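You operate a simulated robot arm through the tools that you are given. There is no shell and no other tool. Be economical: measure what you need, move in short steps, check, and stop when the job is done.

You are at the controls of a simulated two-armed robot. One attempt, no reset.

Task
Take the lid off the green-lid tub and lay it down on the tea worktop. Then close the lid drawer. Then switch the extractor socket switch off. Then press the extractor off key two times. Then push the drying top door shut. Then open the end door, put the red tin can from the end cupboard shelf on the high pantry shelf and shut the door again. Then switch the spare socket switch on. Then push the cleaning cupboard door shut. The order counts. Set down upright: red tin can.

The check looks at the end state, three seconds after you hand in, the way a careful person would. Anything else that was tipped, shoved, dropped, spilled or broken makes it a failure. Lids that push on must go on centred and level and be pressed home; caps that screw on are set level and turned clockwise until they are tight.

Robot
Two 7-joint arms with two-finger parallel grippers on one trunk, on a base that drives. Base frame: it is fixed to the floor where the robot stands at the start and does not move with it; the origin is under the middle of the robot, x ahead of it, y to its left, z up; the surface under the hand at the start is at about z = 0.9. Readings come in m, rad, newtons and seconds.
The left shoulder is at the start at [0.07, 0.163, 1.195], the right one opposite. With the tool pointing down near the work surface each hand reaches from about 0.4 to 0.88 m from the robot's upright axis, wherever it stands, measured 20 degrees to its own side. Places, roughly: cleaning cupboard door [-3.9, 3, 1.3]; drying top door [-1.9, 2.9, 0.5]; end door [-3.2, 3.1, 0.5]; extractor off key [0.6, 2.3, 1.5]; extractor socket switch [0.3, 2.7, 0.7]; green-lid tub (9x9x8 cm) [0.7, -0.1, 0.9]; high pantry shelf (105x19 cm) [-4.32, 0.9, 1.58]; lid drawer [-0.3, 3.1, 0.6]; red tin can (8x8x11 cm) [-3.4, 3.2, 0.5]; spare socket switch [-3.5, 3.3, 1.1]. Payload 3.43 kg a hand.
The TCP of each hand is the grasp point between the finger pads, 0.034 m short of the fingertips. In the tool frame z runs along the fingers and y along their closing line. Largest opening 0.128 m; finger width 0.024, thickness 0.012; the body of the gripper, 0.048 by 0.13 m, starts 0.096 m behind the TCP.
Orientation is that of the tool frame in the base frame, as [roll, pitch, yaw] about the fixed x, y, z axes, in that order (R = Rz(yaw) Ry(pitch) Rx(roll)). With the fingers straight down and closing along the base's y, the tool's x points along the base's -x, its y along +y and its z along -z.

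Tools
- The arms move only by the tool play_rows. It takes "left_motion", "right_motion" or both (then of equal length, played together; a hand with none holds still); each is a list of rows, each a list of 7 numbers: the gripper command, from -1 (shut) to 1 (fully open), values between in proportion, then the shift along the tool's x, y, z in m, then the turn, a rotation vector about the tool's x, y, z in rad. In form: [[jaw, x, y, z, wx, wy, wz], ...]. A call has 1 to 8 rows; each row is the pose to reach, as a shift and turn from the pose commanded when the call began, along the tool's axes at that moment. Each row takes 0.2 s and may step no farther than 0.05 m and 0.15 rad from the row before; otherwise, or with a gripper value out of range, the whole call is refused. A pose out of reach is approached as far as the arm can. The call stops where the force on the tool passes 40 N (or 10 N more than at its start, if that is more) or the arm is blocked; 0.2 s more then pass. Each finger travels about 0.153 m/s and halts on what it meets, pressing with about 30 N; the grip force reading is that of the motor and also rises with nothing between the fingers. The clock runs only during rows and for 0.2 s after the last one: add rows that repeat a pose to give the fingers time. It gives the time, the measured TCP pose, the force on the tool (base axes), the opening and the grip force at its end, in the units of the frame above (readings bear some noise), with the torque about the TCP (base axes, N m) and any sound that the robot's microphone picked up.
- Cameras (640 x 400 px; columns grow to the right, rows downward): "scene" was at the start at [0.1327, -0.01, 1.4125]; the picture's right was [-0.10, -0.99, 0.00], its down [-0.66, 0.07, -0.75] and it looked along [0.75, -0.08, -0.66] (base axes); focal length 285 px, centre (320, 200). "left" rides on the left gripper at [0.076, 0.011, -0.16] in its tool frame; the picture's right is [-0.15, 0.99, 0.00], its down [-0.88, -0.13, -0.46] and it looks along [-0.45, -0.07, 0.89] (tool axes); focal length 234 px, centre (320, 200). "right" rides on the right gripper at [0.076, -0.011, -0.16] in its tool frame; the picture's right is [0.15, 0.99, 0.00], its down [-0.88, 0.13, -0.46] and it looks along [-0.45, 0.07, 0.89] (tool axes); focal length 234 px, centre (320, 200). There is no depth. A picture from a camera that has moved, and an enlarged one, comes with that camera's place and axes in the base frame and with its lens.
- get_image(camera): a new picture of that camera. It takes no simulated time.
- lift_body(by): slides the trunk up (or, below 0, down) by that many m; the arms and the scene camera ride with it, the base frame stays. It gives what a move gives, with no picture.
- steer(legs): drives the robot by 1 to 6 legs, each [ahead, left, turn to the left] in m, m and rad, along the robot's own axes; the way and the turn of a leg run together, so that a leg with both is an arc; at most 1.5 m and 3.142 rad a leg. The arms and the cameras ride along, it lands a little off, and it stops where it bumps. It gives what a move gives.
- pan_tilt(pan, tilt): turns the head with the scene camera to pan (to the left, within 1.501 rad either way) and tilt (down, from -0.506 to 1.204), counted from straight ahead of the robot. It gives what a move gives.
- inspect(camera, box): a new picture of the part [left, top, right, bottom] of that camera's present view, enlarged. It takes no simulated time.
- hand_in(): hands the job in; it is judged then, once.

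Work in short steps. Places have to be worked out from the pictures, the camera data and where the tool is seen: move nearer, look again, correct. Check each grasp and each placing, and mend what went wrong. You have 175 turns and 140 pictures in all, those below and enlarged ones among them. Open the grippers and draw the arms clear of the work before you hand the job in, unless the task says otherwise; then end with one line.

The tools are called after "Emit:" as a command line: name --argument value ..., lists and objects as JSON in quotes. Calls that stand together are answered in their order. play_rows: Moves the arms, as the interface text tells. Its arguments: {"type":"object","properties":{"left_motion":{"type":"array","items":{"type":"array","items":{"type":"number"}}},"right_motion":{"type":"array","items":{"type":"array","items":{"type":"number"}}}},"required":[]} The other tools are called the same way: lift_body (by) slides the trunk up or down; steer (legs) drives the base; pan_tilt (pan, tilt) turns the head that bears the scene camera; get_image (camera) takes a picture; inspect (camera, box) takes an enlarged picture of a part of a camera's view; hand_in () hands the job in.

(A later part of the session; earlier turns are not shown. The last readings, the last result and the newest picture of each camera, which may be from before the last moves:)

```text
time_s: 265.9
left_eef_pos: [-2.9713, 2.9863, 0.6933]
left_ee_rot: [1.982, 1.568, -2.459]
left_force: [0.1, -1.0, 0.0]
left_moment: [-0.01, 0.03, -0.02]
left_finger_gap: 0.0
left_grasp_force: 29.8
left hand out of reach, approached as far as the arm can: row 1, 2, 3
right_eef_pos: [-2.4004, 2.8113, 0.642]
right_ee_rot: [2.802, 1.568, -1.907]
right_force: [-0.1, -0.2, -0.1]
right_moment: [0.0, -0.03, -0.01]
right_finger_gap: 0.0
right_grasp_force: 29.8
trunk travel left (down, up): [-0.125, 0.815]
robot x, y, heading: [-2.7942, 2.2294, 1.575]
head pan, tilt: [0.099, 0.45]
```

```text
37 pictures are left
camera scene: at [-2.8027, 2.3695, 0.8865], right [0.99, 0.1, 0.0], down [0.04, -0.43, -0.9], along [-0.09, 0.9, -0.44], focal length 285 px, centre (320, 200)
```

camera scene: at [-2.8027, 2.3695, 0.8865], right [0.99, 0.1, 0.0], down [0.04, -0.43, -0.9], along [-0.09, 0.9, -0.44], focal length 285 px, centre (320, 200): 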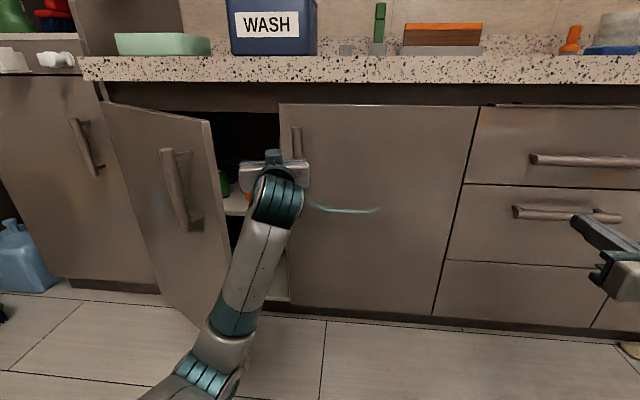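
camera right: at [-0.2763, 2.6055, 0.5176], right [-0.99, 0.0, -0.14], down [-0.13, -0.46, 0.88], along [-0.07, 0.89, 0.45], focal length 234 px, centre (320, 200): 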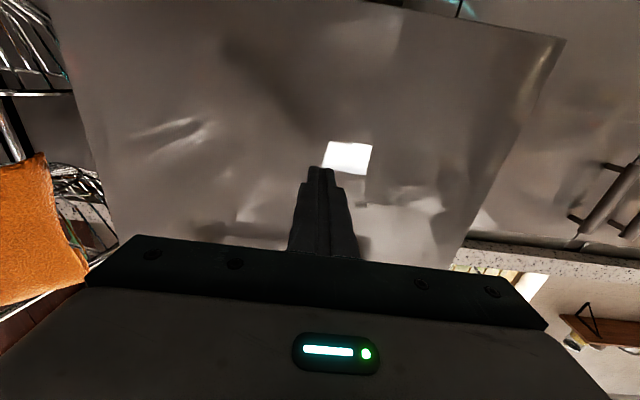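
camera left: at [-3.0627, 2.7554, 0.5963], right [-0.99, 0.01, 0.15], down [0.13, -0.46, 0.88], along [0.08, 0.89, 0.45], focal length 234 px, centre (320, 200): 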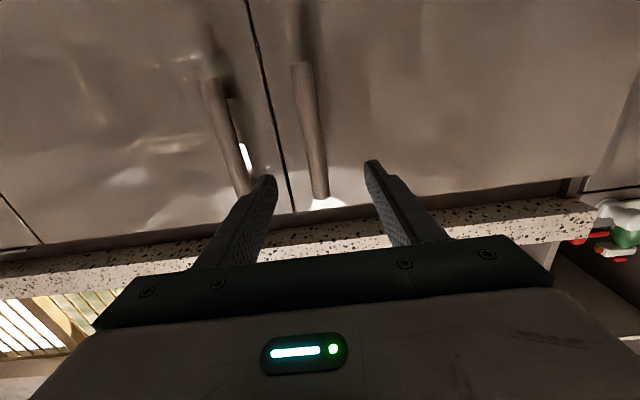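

The fist is on the inner side. Sweep the door open by driving left 0.34.

Emit:
steer --legs '[[0, 0.2, 0], [-0.02, 0.16, 0]]'

Emit:
get_image --camera "scene"

```text
time_s: 267.4
left_eef_pos: [-3.1333, 2.9799, 0.6915]
left_ee_rot: [2.022, 1.568, -2.442]
left_force: [-0.4, 0.0, 0.4]
left_moment: [0.02, 0.0, -0.02]
left_finger_gap: 0.0
left_grasp_force: 30.2
right_eef_pos: [-2.5761, 2.8094, 0.6419]
right_ee_rot: [2.45, 1.57, -2.254]
right_force: [-0.8, -0.1, -0.8]
right_moment: [0.01, 0.01, 0.01]
right_finger_gap: 0.0
right_grasp_force: 29.8
trunk travel left (down, up): [-0.125, 0.815]
robot x, y, heading: [-2.9665, 2.2277, 1.577]
head pan, tilt: [0.099, 0.45]
stopped in leg 1: the robot was blocked; the commanded pose is now the measured one
```

```text
36 pictures are left
camera scene: at [-2.977, 2.3671, 0.8865], right [0.99, 0.1, 0.0], down [0.04, -0.43, -0.9], along [-0.09, 0.9, -0.43], focal length 285 px, centre (320, 200)
```

scene: 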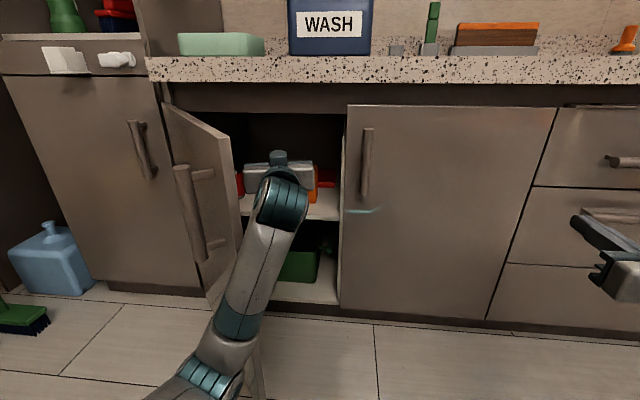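

The door is about 50° open; the drive was stopped with the forearm against the door's edge. I continue by sweeping the hand itself to the left.

Emit:
play_rows --left_motion '[[-1, 0, 0.02, 0, 0, 0, 0], [-1, 0, 0.04, 0, 0, 0, 0], [-1, 0, 0.065, 0, -0.05, 0, 0], [-1, 0, 0.09, 0, -0.1, 0, 0], [-1, 0, 0.115, -0.01, -0.15, 0, 0], [-1, 0, 0.14, -0.02, -0.2, 0, 0], [-1, 0, 0.165, -0.03, -0.25, 0, 0], [-1, 0, 0.19, -0.04, -0.3, 0, 0]]'

Emit:
get_image --camera "scene"

```text
time_s: 268.4
left_eef_pos: [-3.2036, 2.951, 0.7025]
left_ee_rot: [0.14, 1.552, 2.034]
left_force: [-0.1, 0.2, -0.4]
left_moment: [0.0, -0.01, -0.03]
left_finger_gap: 0.0
left_grasp_force: 29.8
right_eef_pos: [-2.571, 2.8033, 0.643]
right_ee_rot: [0.949, 1.566, 2.523]
right_force: [0.2, -0.5, -0.4]
right_moment: [0.03, 0.0, 0.04]
right_finger_gap: 0.0
right_grasp_force: 30.3
trunk travel left (down, up): [-0.125, 0.815]
robot x, y, heading: [-2.9672, 2.2222, 1.568]
head pan, tilt: [0.099, 0.45]
stopped in row 5 (left hand): the force on the tool passed its limit at 50 N (the readings are from after the stop); the commanded pose is now the measured one
```

```text
35 pictures are left
camera scene: at [-2.9723, 2.3612, 0.8871], right [0.99, 0.1, 0.0], down [0.04, -0.43, -0.9], along [-0.09, 0.9, -0.43], focal length 285 px, centre (320, 200)
```

scene: 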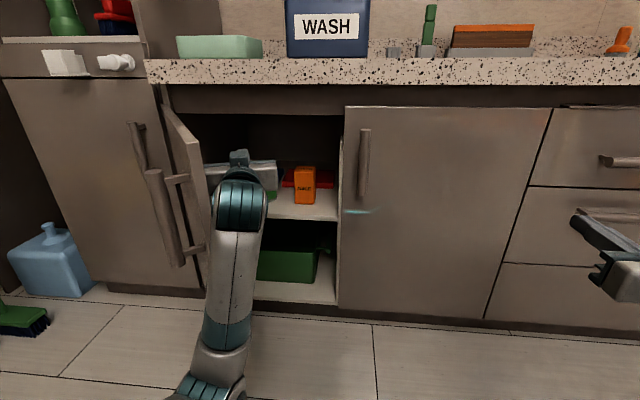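

The door is open near its stop. I withdraw the left hand and look into the cupboard for the red can.

Emit:
play_rows --left_motion '[[-1, 0, -0.03, -0.02, 0, 0, 0], [-1, 0, -0.06, -0.05, 0, 0, 0], [-1, 0, -0.08, -0.09, 0.05, 0, 0], [-1, 0, -0.09, -0.13, 0.1, 0, 0], [-1, 0, -0.1, -0.17, 0.15, 0, 0]]'

Emit:
get_image --camera "scene"

```text
time_s: 269.8
left_eef_pos: [-3.0969, 2.8379, 0.7028]
left_ee_rot: [0.892, 1.478, 2.717]
left_force: [0.0, 0.7, 0.5]
left_moment: [-0.02, -0.05, 0.0]
left_finger_gap: 0.0002
left_grasp_force: 30.3
right_eef_pos: [-2.5728, 2.8085, 0.6414]
right_ee_rot: [2.933, 1.57, -1.776]
right_force: [-0.9, 0.7, 0.6]
right_moment: [-0.01, -0.01, 0.02]
right_finger_gap: 0.0002
right_grasp_force: 30.3
trunk travel left (down, up): [-0.125, 0.815]
robot x, y, heading: [-2.9661, 2.2237, 1.572]
head pan, tilt: [0.099, 0.45]
stopped in row 5 (left hand): the arm was blocked; the commanded pose is now the measured one
```

```text
34 pictures are left
camera scene: at [-2.9761, 2.3662, 0.8865], right [0.99, 0.1, 0.0], down [0.04, -0.43, -0.9], along [-0.09, 0.9, -0.44], focal length 285 px, centre (320, 200)
```

scene: 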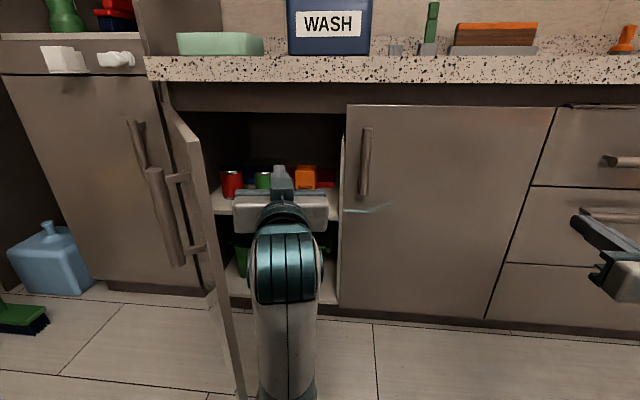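

The red can is at about (-3.385, 3.25), base z≈0.44, close to the left wall. I'll grasp it pointing north-west, 30° down, so the wrist camera clears the shelf. First reorient the left hand (open 0.1) and lift the right hand out of the way.

Emit:
play_rows --left_motion '[[-0.5, 0.005, 0.006, 0.02, -0.055, 0.098, -0.025], [0, 0.01, 0.013, 0.04, -0.11, 0.196, -0.051], [0.56, 0.015, 0.02, 0.055, -0.165, 0.294, -0.076], [0.56, 0.02, 0.027, 0.07, -0.22, 0.392, -0.102], [0.56, 0.025, 0.034, 0.085, -0.275, 0.49, -0.127], [0.56, 0.03, 0.04, 0.1, -0.33, 0.588, -0.153]]' --right_motion '[[-1, -0.05, 0, 0, 0, 0, 0], [-1, -0.1, 0, 0, 0, 0, 0], [-1, -0.15, 0, 0, 0, 0, 0], [-1, -0.2, 0, 0, 0, 0, 0], [-1, -0.25, 0, 0, 0, 0, 0], [-1, -0.3, 0, 0, 0, 0, 0]]'

Emit:
steer --legs '[[0.0, -0.11, 0], [0.1, 0, 0]]'

Emit:
get_image --camera "left"

Emit:
get_image --camera "scene"

```text
time_s: 271.2
left_eef_pos: [-3.1579, 2.9244, 0.6786]
left_ee_rot: [-3.129, 1.039, -0.956]
left_force: [0.0, -0.1, -0.8]
left_moment: [-0.03, 0.02, 0.02]
left_finger_gap: 0.0999
left_grasp_force: 0.1
right_eef_pos: [-2.5746, 2.8081, 0.9415]
right_ee_rot: [2.929, 1.568, -1.776]
right_force: [0.2, -0.1, -0.7]
right_moment: [0.0, 0.02, 0.04]
right_finger_gap: 0.0001
right_grasp_force: 29.9
trunk travel left (down, up): [-0.125, 0.815]
robot x, y, heading: [-2.9646, 2.2272, 1.571]
head pan, tilt: [0.099, 0.45]
```

```text
time_s: 273.2
left_eef_pos: [-3.0473, 3.0236, 0.6801]
left_ee_rot: [-3.135, 1.043, -0.962]
left_force: [-0.3, 0.5, -0.5]
left_moment: [-0.01, 0.0, -0.01]
left_finger_gap: 0.1001
left_grasp_force: 0.1
right_eef_pos: [-2.4628, 2.9092, 0.9415]
right_ee_rot: [2.833, 1.568, -1.876]
right_force: [0.0, -1.2, -0.3]
right_moment: [-0.01, -0.04, 0.01]
right_finger_gap: 0.0
right_grasp_force: 30.1
trunk travel left (down, up): [-0.125, 0.815]
robot x, y, heading: [-2.8574, 2.3265, 1.573]
head pan, tilt: [0.099, 0.45]
```

```text
33 pictures are left
camera left: at [-2.9567, 2.8719, 0.6952], right [-0.86, -0.5, 0.12], down [0.08, 0.11, 0.99], along [-0.51, 0.86, -0.06], focal length 234 px, centre (320, 200)
```

left: 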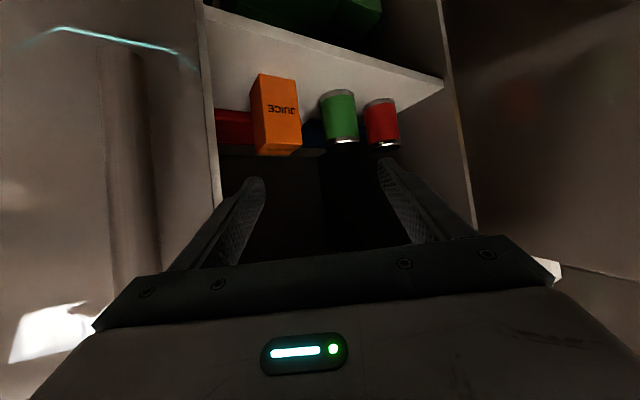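

```text
32 pictures are left
camera scene: at [-2.8652, 2.4661, 0.8864], right [0.99, 0.1, 0.0], down [0.04, -0.43, -0.9], along [-0.09, 0.9, -0.44], focal length 285 px, centre (320, 200)
```

scene: 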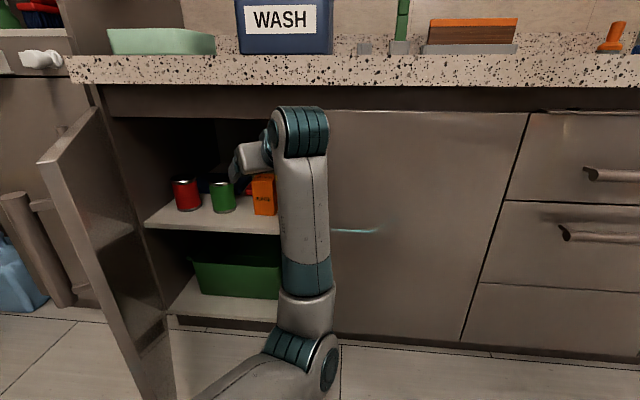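

Triangulated: red can centre (-3.359, 3.235, 0.507), green can at (-3.254, 3.251). I move first sideways, then to 0.17 m short of the can along the approach line.

Emit:
play_rows --left_motion '[[0.56, -0.0128, 0.0369, 0.0222, 0, 0, 0], [0.56, -0.0165, 0.055, 0.058, 0, 0, 0], [0.56, -0.02, 0.075, 0.095, 0, 0, 0], [0.56, -0.023, 0.095, 0.13, 0, 0, 0], [0.56, -0.026, 0.115, 0.165, 0, 0, 0], [0.56, -0.028, 0.127, 0.195, 0, 0, 0], [0.56, -0.03, 0.1357, 0.218, 0, 0, 0]]'

Emit:
get_image --camera "left"

```text
time_s: 274.8
left_eef_pos: [-3.2769, 3.1141, 0.5951]
left_ee_rot: [-3.133, 1.041, -0.961]
left_force: [0.0, -0.5, -0.3]
left_moment: [0.0, 0.0, -0.01]
left_finger_gap: 0.0998
left_grasp_force: 0.0
right_eef_pos: [-2.4636, 2.9091, 0.9423]
right_ee_rot: [2.837, 1.567, -1.873]
right_force: [-0.3, -0.3, 0.5]
right_moment: [0.0, 0.06, -0.03]
right_finger_gap: 0.0
right_grasp_force: 29.7
trunk travel left (down, up): [-0.125, 0.815]
robot x, y, heading: [-2.8534, 2.327, 1.572]
head pan, tilt: [0.099, 0.45]
```

```text
31 pictures are left
camera left: at [-3.1846, 2.9634, 0.6108], right [-0.86, -0.5, 0.12], down [0.08, 0.11, 0.99], along [-0.51, 0.86, -0.06], focal length 234 px, centre (320, 200)
```

left: 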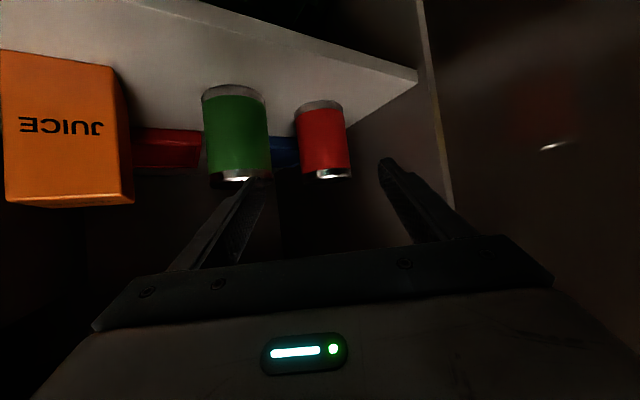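

On line. Advance 0.168 in small steps.

Emit:
play_rows --left_motion '[[0.56, 0, 0, 0.03, 0, 0, 0], [0.56, 0, 0, 0.06, 0, 0, 0], [0.56, 0, 0, 0.085, 0, 0, 0], [0.56, 0, 0, 0.11, 0, 0, 0], [0.56, 0, 0, 0.13, 0, 0, 0], [0.56, 0, 0, 0.15, 0, 0, 0], [0.56, 0, 0, 0.166, 0, 0, 0]]'

Emit:
get_image --camera "left"

```text
time_s: 276.4
left_eef_pos: [-3.3541, 3.2319, 0.5119]
left_ee_rot: [-3.134, 1.041, -0.96]
left_force: [-1.2, 0.8, -0.7]
left_moment: [0.01, 0.0, -0.01]
left_finger_gap: 0.0995
left_grasp_force: 0.1
right_eef_pos: [-2.4624, 2.9093, 0.9419]
right_ee_rot: [2.851, 1.567, -1.857]
right_force: [0.1, -0.4, 0.1]
right_moment: [0.03, 0.01, 0.0]
right_finger_gap: 0.0
right_grasp_force: 30.4
trunk travel left (down, up): [-0.125, 0.815]
robot x, y, heading: [-2.8551, 2.3282, 1.575]
head pan, tilt: [0.099, 0.45]
```

```text
30 pictures are left
camera left: at [-3.2645, 3.0802, 0.5267], right [-0.86, -0.5, 0.12], down [0.08, 0.11, 0.99], along [-0.51, 0.86, -0.06], focal length 234 px, centre (320, 200)
```

left: 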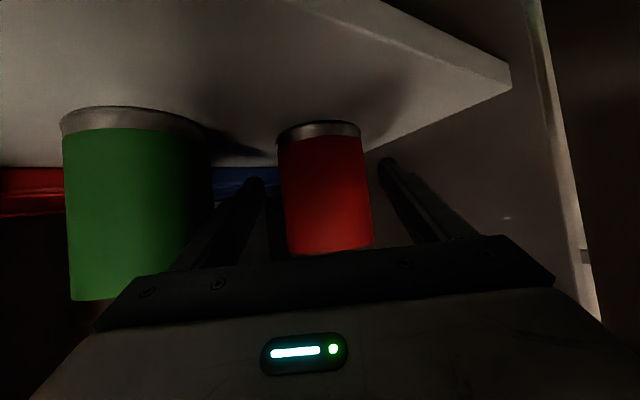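

The can stands between the fingers, clear of the green one. Close and lift slightly.

Emit:
play_rows --left_motion '[[0.3, 0, 0, 0, 0, 0, 0], [0, 0, 0, 0, 0, 0, 0], [-0.5, 0, 0, 0, 0, 0, 0], [-1, 0, 0, 0, 0, 0, 0], [-1, 0, 0, 0, 0, 0, 0]]'

Emit:
play_rows --left_motion '[[-1, -0.0087, 0, -0.005, 0, 0, 0], [-1, -0.0173, 0, -0.01, 0, 0, 0], [-1, -0.026, 0, -0.015, 0, 0, 0]]'

Emit:
get_image --camera "left"

```text
time_s: 277.6
left_eef_pos: [-3.3559, 3.2326, 0.5119]
left_ee_rot: [-3.135, 1.044, -0.964]
left_force: [0.9, 0.3, 0.1]
left_moment: [0.03, 0.03, 0.06]
left_finger_gap: 0.0717
left_grasp_force: 30.1
right_eef_pos: [-2.4626, 2.9095, 0.9413]
right_ee_rot: [2.846, 1.568, -1.861]
right_force: [-0.1, -0.1, -0.3]
right_moment: [-0.01, 0.0, 0.01]
right_finger_gap: 0.0
right_grasp_force: 30.1
trunk travel left (down, up): [-0.125, 0.815]
robot x, y, heading: [-2.8574, 2.3237, 1.572]
head pan, tilt: [0.099, 0.45]
```

```text
time_s: 278.4
left_eef_pos: [-3.3555, 3.2323, 0.5427]
left_ee_rot: [-3.134, 1.042, -0.961]
left_force: [0.6, 0.3, -1.6]
left_moment: [-0.01, -0.01, -0.01]
left_finger_gap: 0.0715
left_grasp_force: 30.2
right_eef_pos: [-2.4624, 2.9089, 0.9415]
right_ee_rot: [2.854, 1.567, -1.857]
right_force: [0.1, 0.1, -0.6]
right_moment: [0.0, 0.0, -0.04]
right_finger_gap: 0.0003
right_grasp_force: 30.4
trunk travel left (down, up): [-0.125, 0.815]
robot x, y, heading: [-2.8536, 2.322, 1.569]
head pan, tilt: [0.099, 0.45]
```

```text
29 pictures are left
camera left: at [-3.2644, 3.0804, 0.5577], right [-0.86, -0.5, 0.12], down [0.08, 0.11, 0.99], along [-0.51, 0.86, -0.06], focal length 234 px, centre (320, 200)
```

left: 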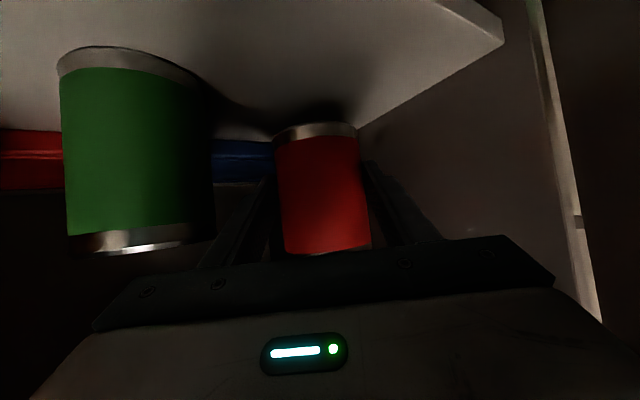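

The can is held level. Withdraw it along the approach line and out of the cupboard.

Emit:
play_rows --left_motion '[[-1, 0.012, 0, -0.0216, 0, 0, 0], [-1, 0.025, 0, -0.043, 0, 0, 0], [-1, 0.04, 0, -0.069, 0, 0, 0], [-1, 0.055, 0, -0.095, 0, 0, 0], [-1, 0.07, 0, -0.121, 0, 0, 0], [-1, 0.085, 0, -0.147, 0, 0, 0]]'

Emit:
steer --legs '[[-0.18, -0.12, 0], [-0.22, 0, 0]]'

Emit:
get_image --camera "scene"

```text
time_s: 279.8
left_eef_pos: [-3.2588, 3.0931, 0.5446]
left_ee_rot: [-3.134, 1.042, -0.961]
left_force: [-0.6, 0.0, 0.1]
left_moment: [0.01, 0.01, -0.01]
left_finger_gap: 0.0715
left_grasp_force: 30.0
right_eef_pos: [-2.4623, 2.9088, 0.9418]
right_ee_rot: [2.852, 1.567, -1.856]
right_force: [0.0, -0.5, 0.1]
right_moment: [0.0, 0.01, -0.05]
right_finger_gap: 0.0
right_grasp_force: 29.6
trunk travel left (down, up): [-0.125, 0.815]
robot x, y, heading: [-2.8551, 2.324, 1.577]
head pan, tilt: [0.099, 0.45]
```

```text
time_s: 282.9
left_eef_pos: [-3.1753, 2.7198, 0.5432]
left_ee_rot: [-3.135, 1.042, -0.933]
left_force: [0.5, 0.7, -0.8]
left_moment: [-0.02, -0.05, -0.01]
left_finger_gap: 0.0717
left_grasp_force: 30.0
right_eef_pos: [-2.3735, 2.5599, 0.9412]
right_ee_rot: [2.595, 1.568, -2.081]
right_force: [0.0, 0.0, 0.2]
right_moment: [0.02, 0.0, 0.05]
right_finger_gap: 0.0
right_grasp_force: 29.9
trunk travel left (down, up): [-0.125, 0.815]
robot x, y, heading: [-2.7502, 1.9627, 1.596]
head pan, tilt: [0.099, 0.45]
stopped in leg 2: the robot was blocked; the commanded pose is now the measured one
```

```text
28 pictures are left
camera scene: at [-2.7626, 2.105, 0.8865], right [0.99, 0.13, 0.0], down [0.06, -0.43, -0.9], along [-0.12, 0.89, -0.44], focal length 285 px, centre (320, 200)
```

scene: 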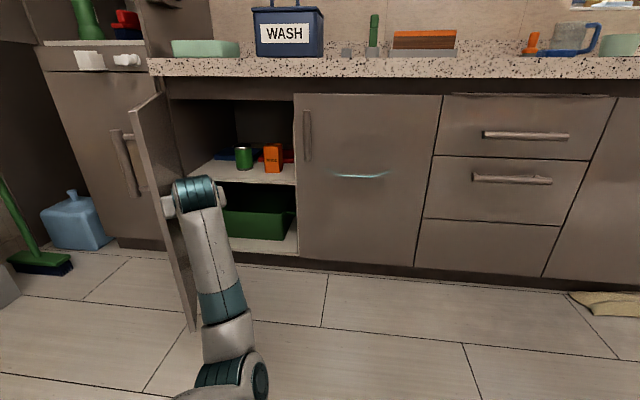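

The base touched near the table's edge, so I go forward a bit, raise the trunk, pull the can in close, then go west and south to the pantry.

Emit:
steer --legs '[[0.12, 0, 0]]'

Emit:
lift_body --by 0.4

Emit:
lift_body --by 0.4

Emit:
play_rows --left_motion '[[-1, 0.017, 0.009, -0.03, 0, 0, 0], [-1, 0.034, 0.019, -0.06, 0, 0, 0], [-1, 0.051, 0.028, -0.09, 0, 0, 0], [-1, 0.068, 0.038, -0.12, 0, 0, 0], [-1, 0.085, 0.047, -0.15, 0, 0, 0], [-1, 0.102, 0.0566, -0.1766, 0, 0, 0]]'

Emit:
steer --legs '[[0, 0.39, -0.02], [-1.1, 0, 0], [0, 0, 1.56]]'

Emit:
pan_tilt --pan 0.0 --tilt 0.1

Emit:
get_image --camera "scene"

```text
time_s: 284.1
left_eef_pos: [-3.1793, 2.8412, 0.5437]
left_ee_rot: [-3.135, 1.043, -0.929]
left_force: [-0.2, -0.1, -0.5]
left_moment: [-0.05, -0.04, 0.02]
left_finger_gap: 0.0717
left_grasp_force: 29.9
right_eef_pos: [-2.379, 2.6801, 0.9423]
right_ee_rot: [2.791, 1.569, -1.885]
right_force: [-0.1, 0.0, 0.2]
right_moment: [-0.02, 0.04, 0.02]
right_finger_gap: 0.0003
right_grasp_force: 29.8
trunk travel left (down, up): [-0.125, 0.815]
robot x, y, heading: [-2.7571, 2.0829, 1.603]
head pan, tilt: [0.099, 0.45]
```

```text
time_s: 288.0
left_eef_pos: [-3.1782, 2.8404, 0.9441]
left_ee_rot: [-3.134, 1.04, -0.931]
left_force: [0.0, -0.7, -0.6]
left_moment: [-0.03, 0.0, -0.01]
left_finger_gap: 0.0717
left_grasp_force: 30.0
right_eef_pos: [-2.3781, 2.6803, 1.341]
right_ee_rot: [2.758, 1.569, -1.92]
right_force: [1.0, -0.4, 0.4]
right_moment: [0.01, 0.02, 0.0]
right_finger_gap: 0.0
right_grasp_force: 30.6
trunk travel left (down, up): [-0.525, 0.415]
robot x, y, heading: [-2.7503, 2.0874, 1.6]
head pan, tilt: [0.099, 0.45]
```

```text
time_s: 291.8
left_eef_pos: [-3.1794, 2.8405, 1.3432]
left_ee_rot: [-3.134, 1.041, -0.931]
left_force: [0.4, 0.0, -1.1]
left_moment: [0.0, -0.01, -0.01]
left_finger_gap: 0.0716
left_grasp_force: 29.7
right_eef_pos: [-2.3779, 2.6813, 1.7422]
right_ee_rot: [2.753, 1.57, -1.921]
right_force: [0.6, -0.3, 0.3]
right_moment: [-0.02, 0.0, 0.05]
right_finger_gap: 0.0002
right_grasp_force: 30.2
trunk travel left (down, up): [-0.925, 0.015]
robot x, y, heading: [-2.753, 2.0905, 1.598]
head pan, tilt: [0.099, 0.45]
```

```text
time_s: 293.4
left_eef_pos: [-3.1422, 2.6366, 1.3662]
left_ee_rot: [3.072, 1.103, -0.926]
left_force: [-0.5, -0.4, -0.3]
left_moment: [0.03, 0.01, 0.0]
left_finger_gap: 0.0716
left_grasp_force: 29.7
right_eef_pos: [-2.3782, 2.6814, 1.7429]
right_ee_rot: [2.564, 1.569, -2.114]
right_force: [0.1, 0.2, 0.6]
right_moment: [0.01, -0.02, 0.0]
right_finger_gap: 0.0
right_grasp_force: 29.6
trunk travel left (down, up): [-0.925, 0.015]
robot x, y, heading: [-2.753, 2.0846, 1.603]
head pan, tilt: [0.099, 0.45]
stopped in row 6 (left hand): the arm was blocked; the commanded pose is now the measured one
```

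```text
time_s: 305.0
left_eef_pos: [-3.6742, 0.5639, 1.366]
left_ee_rot: [3.074, 1.102, 0.626]
left_force: [0.0, 0.1, 0.0]
left_moment: [0.02, -0.02, -0.01]
left_finger_gap: 0.0715
left_grasp_force: 29.8
right_eef_pos: [-3.7068, 1.3292, 1.7425]
right_ee_rot: [2.588, 1.569, -0.533]
right_force: [-0.7, 0.6, 0.2]
right_moment: [0.01, -0.01, 0.02]
right_finger_gap: 0.0
right_grasp_force: 30.1
trunk travel left (down, up): [-0.925, 0.015]
robot x, y, heading: [-3.1158, 0.9474, -3.127]
head pan, tilt: [0.099, 0.45]
```

```text
time_s: 305.8
left_eef_pos: [-3.6736, 0.564, 1.3658]
left_ee_rot: [3.072, 1.103, 0.628]
left_force: [0.3, -0.7, -1.2]
left_moment: [0.01, 0.0, 0.01]
left_finger_gap: 0.0719
left_grasp_force: 30.1
right_eef_pos: [-3.7067, 1.329, 1.7419]
right_ee_rot: [2.755, 1.568, -0.369]
right_force: [0.1, 1.0, -0.8]
right_moment: [0.0, -0.03, 0.01]
right_finger_gap: 0.0
right_grasp_force: 30.0
trunk travel left (down, up): [-0.925, 0.015]
robot x, y, heading: [-3.1163, 0.944, -3.127]
head pan, tilt: [0.0, 0.099]
```

```text
27 pictures are left
camera scene: at [-3.2609, 0.943, 1.719], right [-0.02, 1.0, 0.0], down [0.1, 0.0, -0.99], along [-0.99, -0.02, -0.1], focal length 285 px, centre (320, 200)
```

scene: 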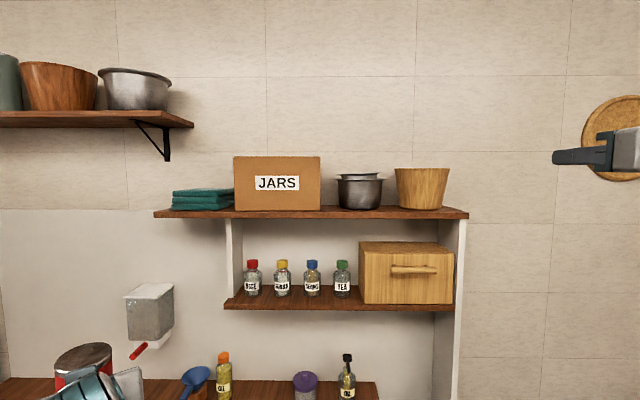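

This is the high shelf (JARS box etc.). Zoom to find a free standing place.

Emit:
inspect --camera "scene" --box '[140, 140, 490, 235]'

```text
1.83 times, centred on (315, 188) of scene
camera zoom: at [-3.2609, 0.943, 1.719], right [-0.02, 1.0, 0.0], down [0.1, 0.0, -0.99], along [-0.99, -0.02, -0.1], focal length 521 px, centre (329, 223)
```

zoom: 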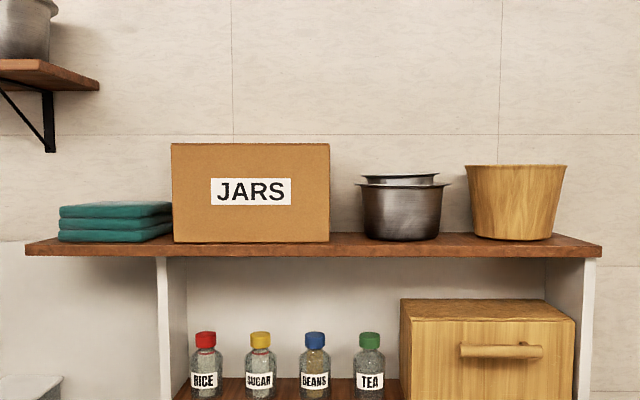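

Space exists between the pot and the basket, at about y≈1.187 near the shelf's front edge (x≈-4.255). I turn the left hand straight ahead and level the can first.

Emit:
play_rows --left_motion '[[-1, 0.004, -0.026, -0.01, 0.103, 0.008, 0.05], [-1, 0.008, -0.052, -0.02, 0.207, 0.016, 0.1], [-1, 0.012, -0.078, -0.03, 0.31, 0.024, 0.151], [-1, 0.016, -0.104, -0.04, 0.413, 0.031, 0.201], [-1, 0.02, -0.13, -0.05, 0.517, 0.039, 0.252], [-1, 0.0242, -0.155, -0.0587, 0.62, 0.047, 0.302]]'

Emit:
play_rows --left_motion '[[-1, -0.035, 0, -0.02, 0, 0, 0], [-1, -0.07, 0, -0.04, 0, 0, 0], [-1, -0.105, 0, -0.061, 0, 0, 0], [-1, -0.14, 0, -0.082, 0, 0, 0], [-1, -0.175, 0, -0.102, 0, 0, 0], [-1, -0.21, 0, -0.122, 0, 0, 0], [-1, -0.245, 0, -0.143, 0, 0, 0], [-1, -0.276, 0, -0.161, 0, 0, 0]]'

```text
time_s: 307.4
left_eef_pos: [-3.7261, 0.6739, 1.3581]
left_ee_rot: [3.009, 1.041, -0.061]
left_force: [-0.3, -0.7, -0.7]
left_moment: [0.0, -0.01, 0.01]
left_finger_gap: 0.0716
left_grasp_force: 29.6
left hand out of reach, approached as far as the arm can: row 6
right_eef_pos: [-3.706, 1.3283, 1.7424]
right_ee_rot: [2.593, 1.57, -0.529]
right_force: [0.1, 0.5, 0.4]
right_moment: [-0.03, -0.02, 0.01]
right_finger_gap: 0.0002
right_grasp_force: 29.7
trunk travel left (down, up): [-0.925, 0.015]
robot x, y, heading: [-3.1155, 0.9478, -3.124]
head pan, tilt: [0.0, 0.099]
stopped in row 6 (left hand): the arm was blocked; the commanded pose is now the measured one
```

```text
time_s: 309.2
left_eef_pos: [-3.7972, 0.6659, 1.6817]
left_ee_rot: [3.015, 1.041, -0.058]
left_force: [0.9, -0.4, -0.7]
left_moment: [0.03, -0.02, -0.03]
left_finger_gap: 0.0715
left_grasp_force: 30.2
left hand out of reach, approached as far as the arm can: row 1, 2, 3, 4, 5, 6, 7, 8
right_eef_pos: [-3.7057, 1.3295, 1.7428]
right_ee_rot: [2.679, 1.57, -0.444]
right_force: [-0.1, -0.9, 0.1]
right_moment: [0.0, -0.01, -0.01]
right_finger_gap: 0.0
right_grasp_force: 29.6
trunk travel left (down, up): [-0.925, 0.015]
robot x, y, heading: [-3.1196, 0.9463, -3.13]
head pan, tilt: [0.0, 0.099]
```

Hand is up at z 1.68. Correct the small roll, then drive north 0.52 so the can is opposite the gap, and ahead 0.1.

Emit:
play_rows --left_motion '[[-1, 0, 0, 0, 0.065, 0, 0], [-1, 0, 0, 0, 0.127, 0, 0]]'

Emit:
steer --legs '[[0, -0.52, -0.012], [0.12, 0, 0]]'

Emit:
pan_tilt --pan 0.25 --tilt 0.15

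Emit:
get_image --camera "scene"

```text
time_s: 309.8
left_eef_pos: [-3.809, 0.6595, 1.6839]
left_ee_rot: [-3.139, 1.042, -0.057]
left_force: [-0.8, 0.1, -0.5]
left_moment: [0.02, -0.03, 0.01]
left_finger_gap: 0.0715
left_grasp_force: 30.5
left hand out of reach, approached as far as the arm can: row 1, 2
right_eef_pos: [-3.7066, 1.3294, 1.742]
right_ee_rot: [2.849, 1.569, -0.273]
right_force: [0.0, -0.4, -0.3]
right_moment: [0.01, -0.01, -0.05]
right_finger_gap: 0.0004
right_grasp_force: 30.2
trunk travel left (down, up): [-0.925, 0.015]
robot x, y, heading: [-3.121, 0.9456, -3.127]
head pan, tilt: [0.0, 0.099]
```

```text
time_s: 313.7
left_eef_pos: [-3.9359, 1.1905, 1.6877]
left_ee_rot: [3.14, 1.044, -0.072]
left_force: [0.0, 0.0, -0.3]
left_moment: [0.0, -0.05, 0.01]
left_finger_gap: 0.0717
left_grasp_force: 30.2
right_eef_pos: [-3.8247, 1.8583, 1.7439]
right_ee_rot: [0.561, 1.569, -2.57]
right_force: [0.7, -0.3, 0.5]
right_moment: [-0.02, -0.03, 0.02]
right_finger_gap: 0.0003
right_grasp_force: 30.0
trunk travel left (down, up): [-0.925, 0.015]
robot x, y, heading: [-3.2463, 1.4705, -3.138]
head pan, tilt: [0.0, 0.099]
```

```text
time_s: 314.5
left_eef_pos: [-3.9414, 1.1887, 1.6843]
left_ee_rot: [-3.141, 1.041, -0.07]
left_force: [0.6, -0.3, -0.9]
left_moment: [-0.04, -0.01, -0.02]
left_finger_gap: 0.0716
left_grasp_force: 29.8
right_eef_pos: [-3.8312, 1.8589, 1.7425]
right_ee_rot: [2.564, 1.569, -0.569]
right_force: [-0.1, 0.4, 0.3]
right_moment: [-0.02, 0.01, 0.0]
right_finger_gap: 0.0
right_grasp_force: 29.7
trunk travel left (down, up): [-0.925, 0.015]
robot x, y, heading: [-3.2448, 1.4673, -3.139]
head pan, tilt: [0.25, 0.15]
```

```text
25 pictures are left
camera scene: at [-3.3878, 1.4443, 1.7143], right [-0.25, 0.97, 0.0], down [0.15, 0.04, -0.99], along [-0.96, -0.25, -0.15], focal length 285 px, centre (320, 200)
```

scene: 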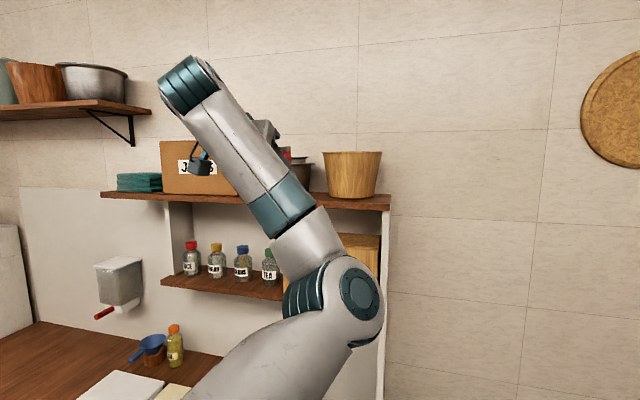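

Two views agree on the gap. Drive ahead 0.24, keeping the can about 4 cm above shelf height.

Emit:
steer --legs '[[0.24, 0, 0]]'

Emit:
pan_tilt --pan 0.45 --tilt 0.05

Emit:
get_image --camera "scene"

Emit:
get_image --camera "left"

```text
time_s: 316.3
left_eef_pos: [-4.1765, 1.1914, 1.6876]
left_ee_rot: [-3.14, 1.044, -0.073]
left_force: [1.3, -0.5, -0.1]
left_moment: [-0.04, -0.02, -0.02]
left_finger_gap: 0.0717
left_grasp_force: 30.1
right_eef_pos: [-4.0601, 1.8579, 1.7445]
right_ee_rot: [0.307, 1.567, -2.832]
right_force: [0.0, 0.0, -0.1]
right_moment: [0.01, -0.04, -0.02]
right_finger_gap: 0.0003
right_grasp_force: 29.9
trunk travel left (down, up): [-0.925, 0.015]
robot x, y, heading: [-3.4814, 1.4645, -3.141]
head pan, tilt: [0.25, 0.15]
```

```text
time_s: 317.0
left_eef_pos: [-4.1806, 1.1928, 1.6865]
left_ee_rot: [3.142, 1.042, -0.076]
left_force: [0.3, -0.5, -0.5]
left_moment: [-0.01, 0.04, -0.02]
left_finger_gap: 0.0717
left_grasp_force: 29.6
right_eef_pos: [-4.066, 1.86, 1.7433]
right_ee_rot: [1.592, 1.57, -1.547]
right_force: [-0.5, 0.2, 0.5]
right_moment: [0.01, -0.03, -0.02]
right_finger_gap: 0.0001
right_grasp_force: 30.4
trunk travel left (down, up): [-0.925, 0.015]
robot x, y, heading: [-3.4847, 1.4675, -3.141]
head pan, tilt: [0.45, 0.051]
```

```text
24 pictures are left
camera scene: at [-3.6166, 1.427, 1.7236], right [-0.43, 0.9, 0.0], down [0.05, 0.02, -1.0], along [-0.9, -0.43, -0.05], focal length 285 px, centre (320, 200)
```

scene: 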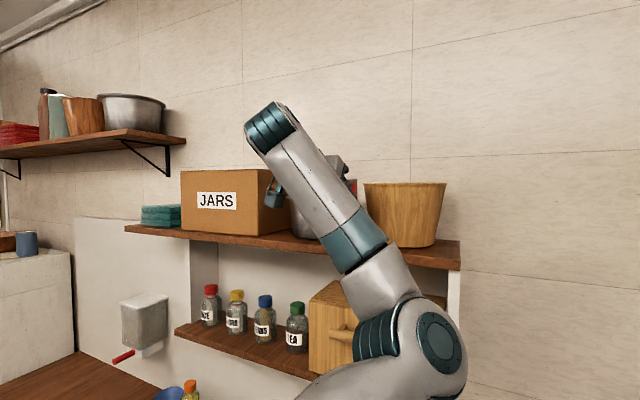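

```text
23 pictures are left
camera left: at [-4.0046, 1.1674, 1.7013], right [-0.15, -0.98, 0.13], down [-0.04, 0.13, 0.99], along [-0.99, 0.14, -0.06], focal length 234 px, centre (320, 200)
```

left: 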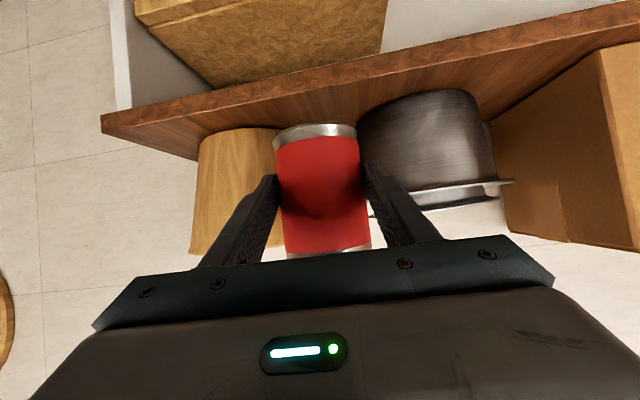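

The can is lined up between basket (left) and pot (right). Move in 0.073 to x≈-4.253, still above the shelf.

Emit:
play_rows --left_motion '[[-1, -0.009, 0.003, 0.0156, 0, 0, 0], [-1, -0.018, 0.006, 0.0312, 0, 0, 0], [-1, -0.0275, 0.009, 0.047, 0, 0, 0], [-1, -0.0365, 0.0115, 0.0625, 0, 0, 0]]'

Emit:
get_image --camera "left"

```text
time_s: 318.0
left_eef_pos: [-4.2547, 1.1853, 1.6853]
left_ee_rot: [-3.14, 1.041, -0.073]
left_force: [-0.6, -0.4, 0.2]
left_moment: [0.02, -0.03, 0.0]
left_finger_gap: 0.0718
left_grasp_force: 30.2
right_eef_pos: [-4.0683, 1.8587, 1.7426]
right_ee_rot: [-0.556, 1.571, 2.591]
right_force: [1.2, -1.5, -0.1]
right_moment: [0.0, -0.04, -0.02]
right_finger_gap: 0.0
right_grasp_force: 30.2
trunk travel left (down, up): [-0.925, 0.015]
robot x, y, heading: [-3.481, 1.4686, -3.149]
head pan, tilt: [0.45, 0.051]
```

```text
22 pictures are left
camera left: at [-4.079, 1.1602, 1.7], right [-0.15, -0.98, 0.13], down [-0.04, 0.13, 0.99], along [-0.99, 0.14, -0.06], focal length 234 px, centre (320, 200)
```

left: 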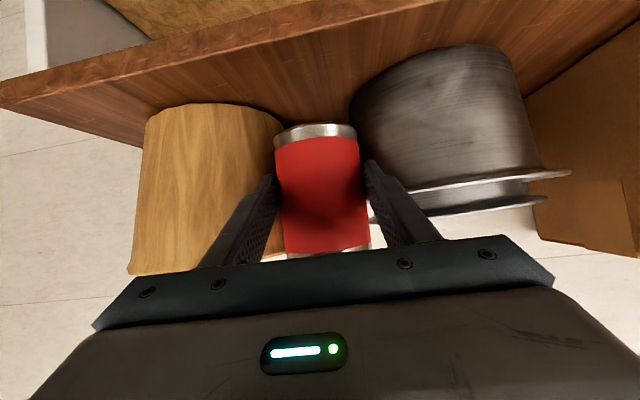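

Clearances look fine. Lower slowly (and 0.8 cm deeper) until the can touches the shelf.

Emit:
play_rows --left_motion '[[-1, 0.005, 0.001, 0.012, 0, 0, 0], [-1, 0.013, 0.001, 0.017, 0, 0, 0], [-1, 0.022, 0.001, 0.0222, 0, 0, 0], [-1, 0.0265, 0.001, 0.0247, 0, 0, 0], [-1, 0.031, 0.001, 0.0272, 0, 0, 0], [-1, 0.0345, 0.001, 0.0293, 0, 0, 0], [-1, 0.038, 0.001, 0.0313, 0, 0, 0]]'

Emit:
get_image --camera "left"

```text
time_s: 319.6
left_eef_pos: [-4.2626, 1.1854, 1.6362]
left_ee_rot: [-3.139, 1.041, -0.072]
left_force: [-0.5, -0.5, -1.5]
left_moment: [0.02, -0.01, 0.02]
left_finger_gap: 0.0719
left_grasp_force: 30.4
right_eef_pos: [-4.0665, 1.8596, 1.743]
right_ee_rot: [2.128, 1.569, -1.012]
right_force: [0.3, 0.2, -0.4]
right_moment: [0.01, 0.03, 0.0]
right_finger_gap: 0.0
right_grasp_force: 29.8
trunk travel left (down, up): [-0.925, 0.015]
robot x, y, heading: [-3.4825, 1.4681, -3.14]
head pan, tilt: [0.45, 0.051]
```

```text
21 pictures are left
camera left: at [-4.0853, 1.1612, 1.6516], right [-0.15, -0.98, 0.13], down [-0.04, 0.13, 0.99], along [-0.99, 0.14, -0.06], focal length 234 px, centre (320, 200)
```

left: 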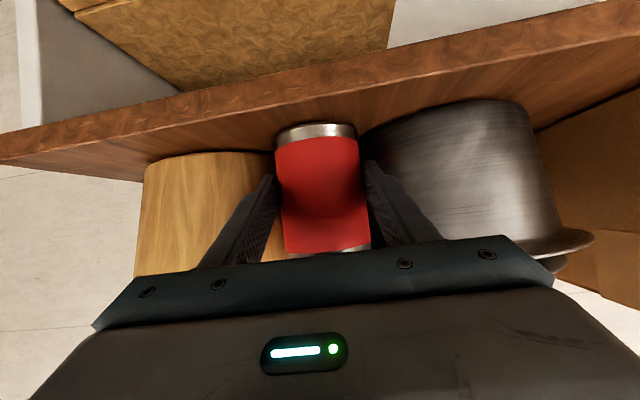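

No contact yet; continue down in 3 mm steps.

Emit:
play_rows --left_motion '[[-1, 0.0026, 0, 0.0015, 0, 0, 0], [-1, 0.0052, 0, 0.003, 0, 0, 0], [-1, 0.0078, 0, 0.0045, 0, 0, 0], [-1, 0.0104, 0, 0.006, 0, 0, 0], [-1, 0.0125, 0, 0.0073, 0, 0, 0]]'

Emit:
get_image --camera "left"

```text
time_s: 320.8
left_eef_pos: [-4.2585, 1.1851, 1.625]
left_ee_rot: [3.141, 1.047, -0.076]
left_force: [-3.1, -4.2, 24.3]
left_moment: [0.05, 0.69, 0.11]
left_finger_gap: 0.0723
left_grasp_force: 30.1
right_eef_pos: [-4.0637, 1.8601, 1.7446]
right_ee_rot: [0.684, 1.569, -2.454]
right_force: [0.8, -0.2, 0.1]
right_moment: [0.0, -0.02, 0.01]
right_finger_gap: 0.0
right_grasp_force: 30.2
trunk travel left (down, up): [-0.925, 0.015]
robot x, y, heading: [-3.4828, 1.4714, -3.142]
head pan, tilt: [0.45, 0.051]
```

```text
20 pictures are left
camera left: at [-4.0832, 1.1618, 1.6399], right [-0.15, -0.98, 0.13], down [-0.04, 0.13, 0.99], along [-0.99, 0.14, -0.05], focal length 234 px, centre (320, 200)
```

left: 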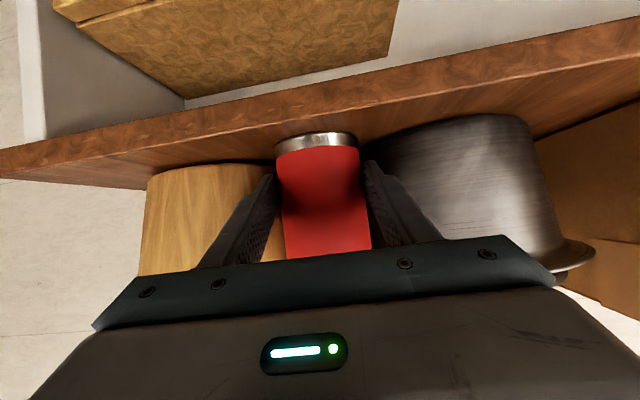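

Contact with the shelf (24 N). Ease 3 mm, open a little, and withdraw straight back.

Emit:
play_rows --left_motion '[[-1, -0.0026, 0, -0.0015, 0, 0, 0], [0.2, -0.0026, 0, -0.0015, 0, 0, 0], [0.35, -0.0026, 0, -0.0015, 0, 0, 0], [0.35, -0.0026, 0, -0.0015, 0, 0, 0], [0.35, 0.0075, -0.0015, -0.0187, 0, 0, 0], [0.35, 0.0225, -0.004, -0.0445, 0, 0, 0], [0.35, 0.04, -0.006, -0.075, 0, 0, 0], [0.35, 0.058, -0.009, -0.105, 0, 0, 0]]'

Emit:
get_image --camera "left"

```text
time_s: 322.6
left_eef_pos: [-4.1811, 1.1651, 1.6279]
left_ee_rot: [-3.136, 1.041, -0.073]
left_force: [0.4, 0.3, -0.3]
left_moment: [-0.01, 0.03, -0.05]
left_finger_gap: 0.0865
left_grasp_force: 0.0
left hand out of reach, approached as far as the arm can: row 7, 8
right_eef_pos: [-4.0689, 1.8575, 1.7435]
right_ee_rot: [-2.521, 1.568, 0.623]
right_force: [-0.9, -0.2, 0.0]
right_moment: [-0.02, 0.01, -0.03]
right_finger_gap: 0.0
right_grasp_force: 30.1
trunk travel left (down, up): [-0.925, 0.015]
robot x, y, heading: [-3.4838, 1.4677, -3.143]
head pan, tilt: [0.45, 0.051]
```

```text
19 pictures are left
camera left: at [-4.0054, 1.1408, 1.6442], right [-0.15, -0.98, 0.12], down [-0.04, 0.13, 0.99], along [-0.99, 0.14, -0.06], focal length 234 px, centre (320, 200)
```

left: 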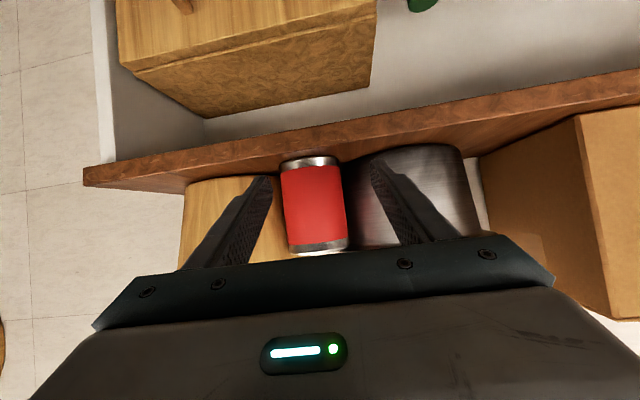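

The can stands upright between pot and basket. Back the base off, then level and close the left hand to use it as a pusher.

Emit:
steer --legs '[[-0.3, 0, 0]]'

Emit:
play_rows --left_motion '[[0, 0.015, 0, 0.017, 0, -0.076, 0], [-1, 0.03, 0, 0.034, 0, -0.152, 0], [-1, 0.045, 0, 0.05, 0, -0.228, 0], [-1, 0.06, 0, 0.067, 0, -0.304, 0], [-1, 0.075, 0, 0.084, 0, -0.38, 0], [-1, 0.09, 0, 0.1, 0, -0.456, 0], [-1, 0.105, 0, 0.118, 0, -0.53, 0]]'

Emit:
pan_tilt --pan 0.3 --tilt 0.1

Emit:
get_image --camera "scene"

```text
time_s: 324.7
left_eef_pos: [-3.8836, 1.1704, 1.6291]
left_ee_rot: [-3.141, 1.039, -0.078]
left_force: [-0.8, -0.3, -0.4]
left_moment: [-0.02, -0.01, -0.01]
left_finger_gap: 0.0863
left_grasp_force: 0.0
right_eef_pos: [-3.7672, 1.8603, 1.741]
right_ee_rot: [2.825, 1.566, -0.317]
right_force: [0.0, -1.0, -0.1]
right_moment: [-0.01, -0.01, 0.01]
right_finger_gap: 0.0001
right_grasp_force: 30.4
trunk travel left (down, up): [-0.925, 0.015]
robot x, y, heading: [-3.182, 1.4661, 3.137]
head pan, tilt: [0.45, 0.051]
```

```text
time_s: 326.3
left_eef_pos: [-3.9272, 1.1744, 1.4809]
left_ee_rot: [-0.053, 1.567, 3.009]
left_force: [-0.2, 0.6, 0.7]
left_moment: [-0.03, -0.01, 0.0]
left_finger_gap: 0.0001
left_grasp_force: 30.8
right_eef_pos: [-3.7646, 1.8597, 1.7423]
right_ee_rot: [2.649, 1.569, -0.49]
right_force: [0.8, 0.9, -0.4]
right_moment: [0.02, 0.0, -0.02]
right_finger_gap: 0.0
right_grasp_force: 30.0
trunk travel left (down, up): [-0.925, 0.015]
robot x, y, heading: [-3.181, 1.4674, 3.139]
head pan, tilt: [0.45, 0.051]
```

```text
time_s: 327.0
left_eef_pos: [-3.9267, 1.1751, 1.4797]
left_ee_rot: [-2.374, 1.571, 0.69]
left_force: [0.3, 0.8, 0.6]
left_moment: [-0.01, 0.0, -0.02]
left_finger_gap: 0.0002
left_grasp_force: 30.0
right_eef_pos: [-3.7633, 1.8619, 1.7428]
right_ee_rot: [2.353, 1.569, -0.789]
right_force: [-0.4, 0.3, 0.2]
right_moment: [0.0, -0.01, 0.0]
right_finger_gap: 0.0001
right_grasp_force: 30.0
trunk travel left (down, up): [-0.925, 0.015]
robot x, y, heading: [-3.1822, 1.4658, 3.14]
head pan, tilt: [0.3, 0.099]
```

```text
18 pictures are left
camera scene: at [-3.3218, 1.4392, 1.7191], right [-0.29, 0.96, 0.0], down [0.1, 0.03, -0.99], along [-0.95, -0.29, -0.1], focal length 285 px, centre (320, 200)
```

scene: 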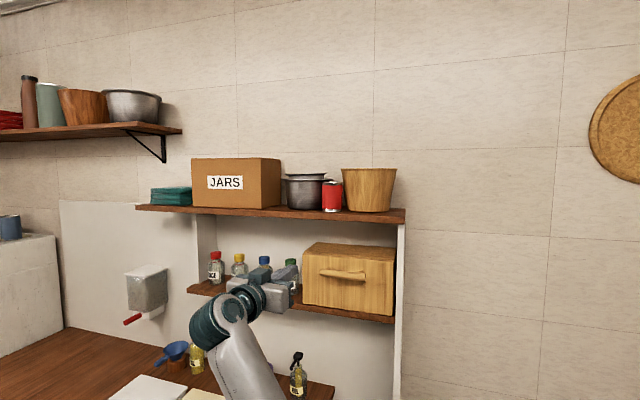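

The can is well placed. Now turn to the end door and line the left fist up on its outer side.

Emit:
steer --legs '[[0, 0, -1.84], [0.33, 0.227, 0]]'

Emit:
pan_tilt --pan 0.1 --tilt 0.75

Emit:
get_image --camera "scene"

```text
time_s: 333.9
left_eef_pos: [-3.4352, 2.6426, 1.4804]
left_ee_rot: [0.572, 1.569, 1.833]
left_force: [-0.5, -0.6, -0.4]
left_moment: [-0.02, 0.01, 0.02]
left_finger_gap: 0.0
left_grasp_force: 30.1
right_eef_pos: [-2.8059, 2.3247, 1.7423]
right_ee_rot: [1.247, 1.568, 2.585]
right_force: [-0.3, 0.4, 0.8]
right_moment: [0.01, 0.03, 0.02]
right_finger_gap: 0.0
right_grasp_force: 30.2
trunk travel left (down, up): [-0.925, 0.015]
robot x, y, heading: [-3.3221, 1.8518, 1.335]
head pan, tilt: [0.3, 0.099]
```

```text
time_s: 334.9
left_eef_pos: [-3.4358, 2.6443, 1.4801]
left_ee_rot: [0.425, 1.568, 1.687]
left_force: [0.6, -0.3, 1.0]
left_moment: [-0.01, 0.01, 0.02]
left_finger_gap: 0.0
left_grasp_force: 29.7
right_eef_pos: [-2.8061, 2.3262, 1.7417]
right_ee_rot: [1.842, 1.568, -3.101]
right_force: [0.9, 0.6, 0.6]
right_moment: [-0.01, 0.02, -0.02]
right_finger_gap: 0.0
right_grasp_force: 29.5
trunk travel left (down, up): [-0.925, 0.015]
robot x, y, heading: [-3.3236, 1.853, 1.331]
head pan, tilt: [0.099, 0.75]
```

```text
17 pictures are left
camera scene: at [-3.3023, 1.9817, 1.6601], right [0.99, -0.14, 0.0], down [-0.09, -0.68, -0.73], along [0.1, 0.72, -0.68], focal length 285 px, centre (320, 200)
```

scene: 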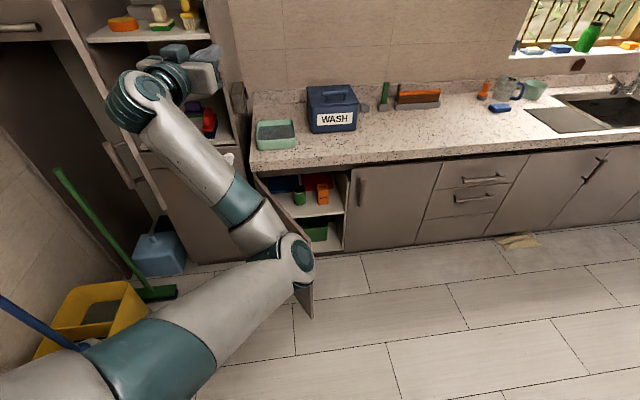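

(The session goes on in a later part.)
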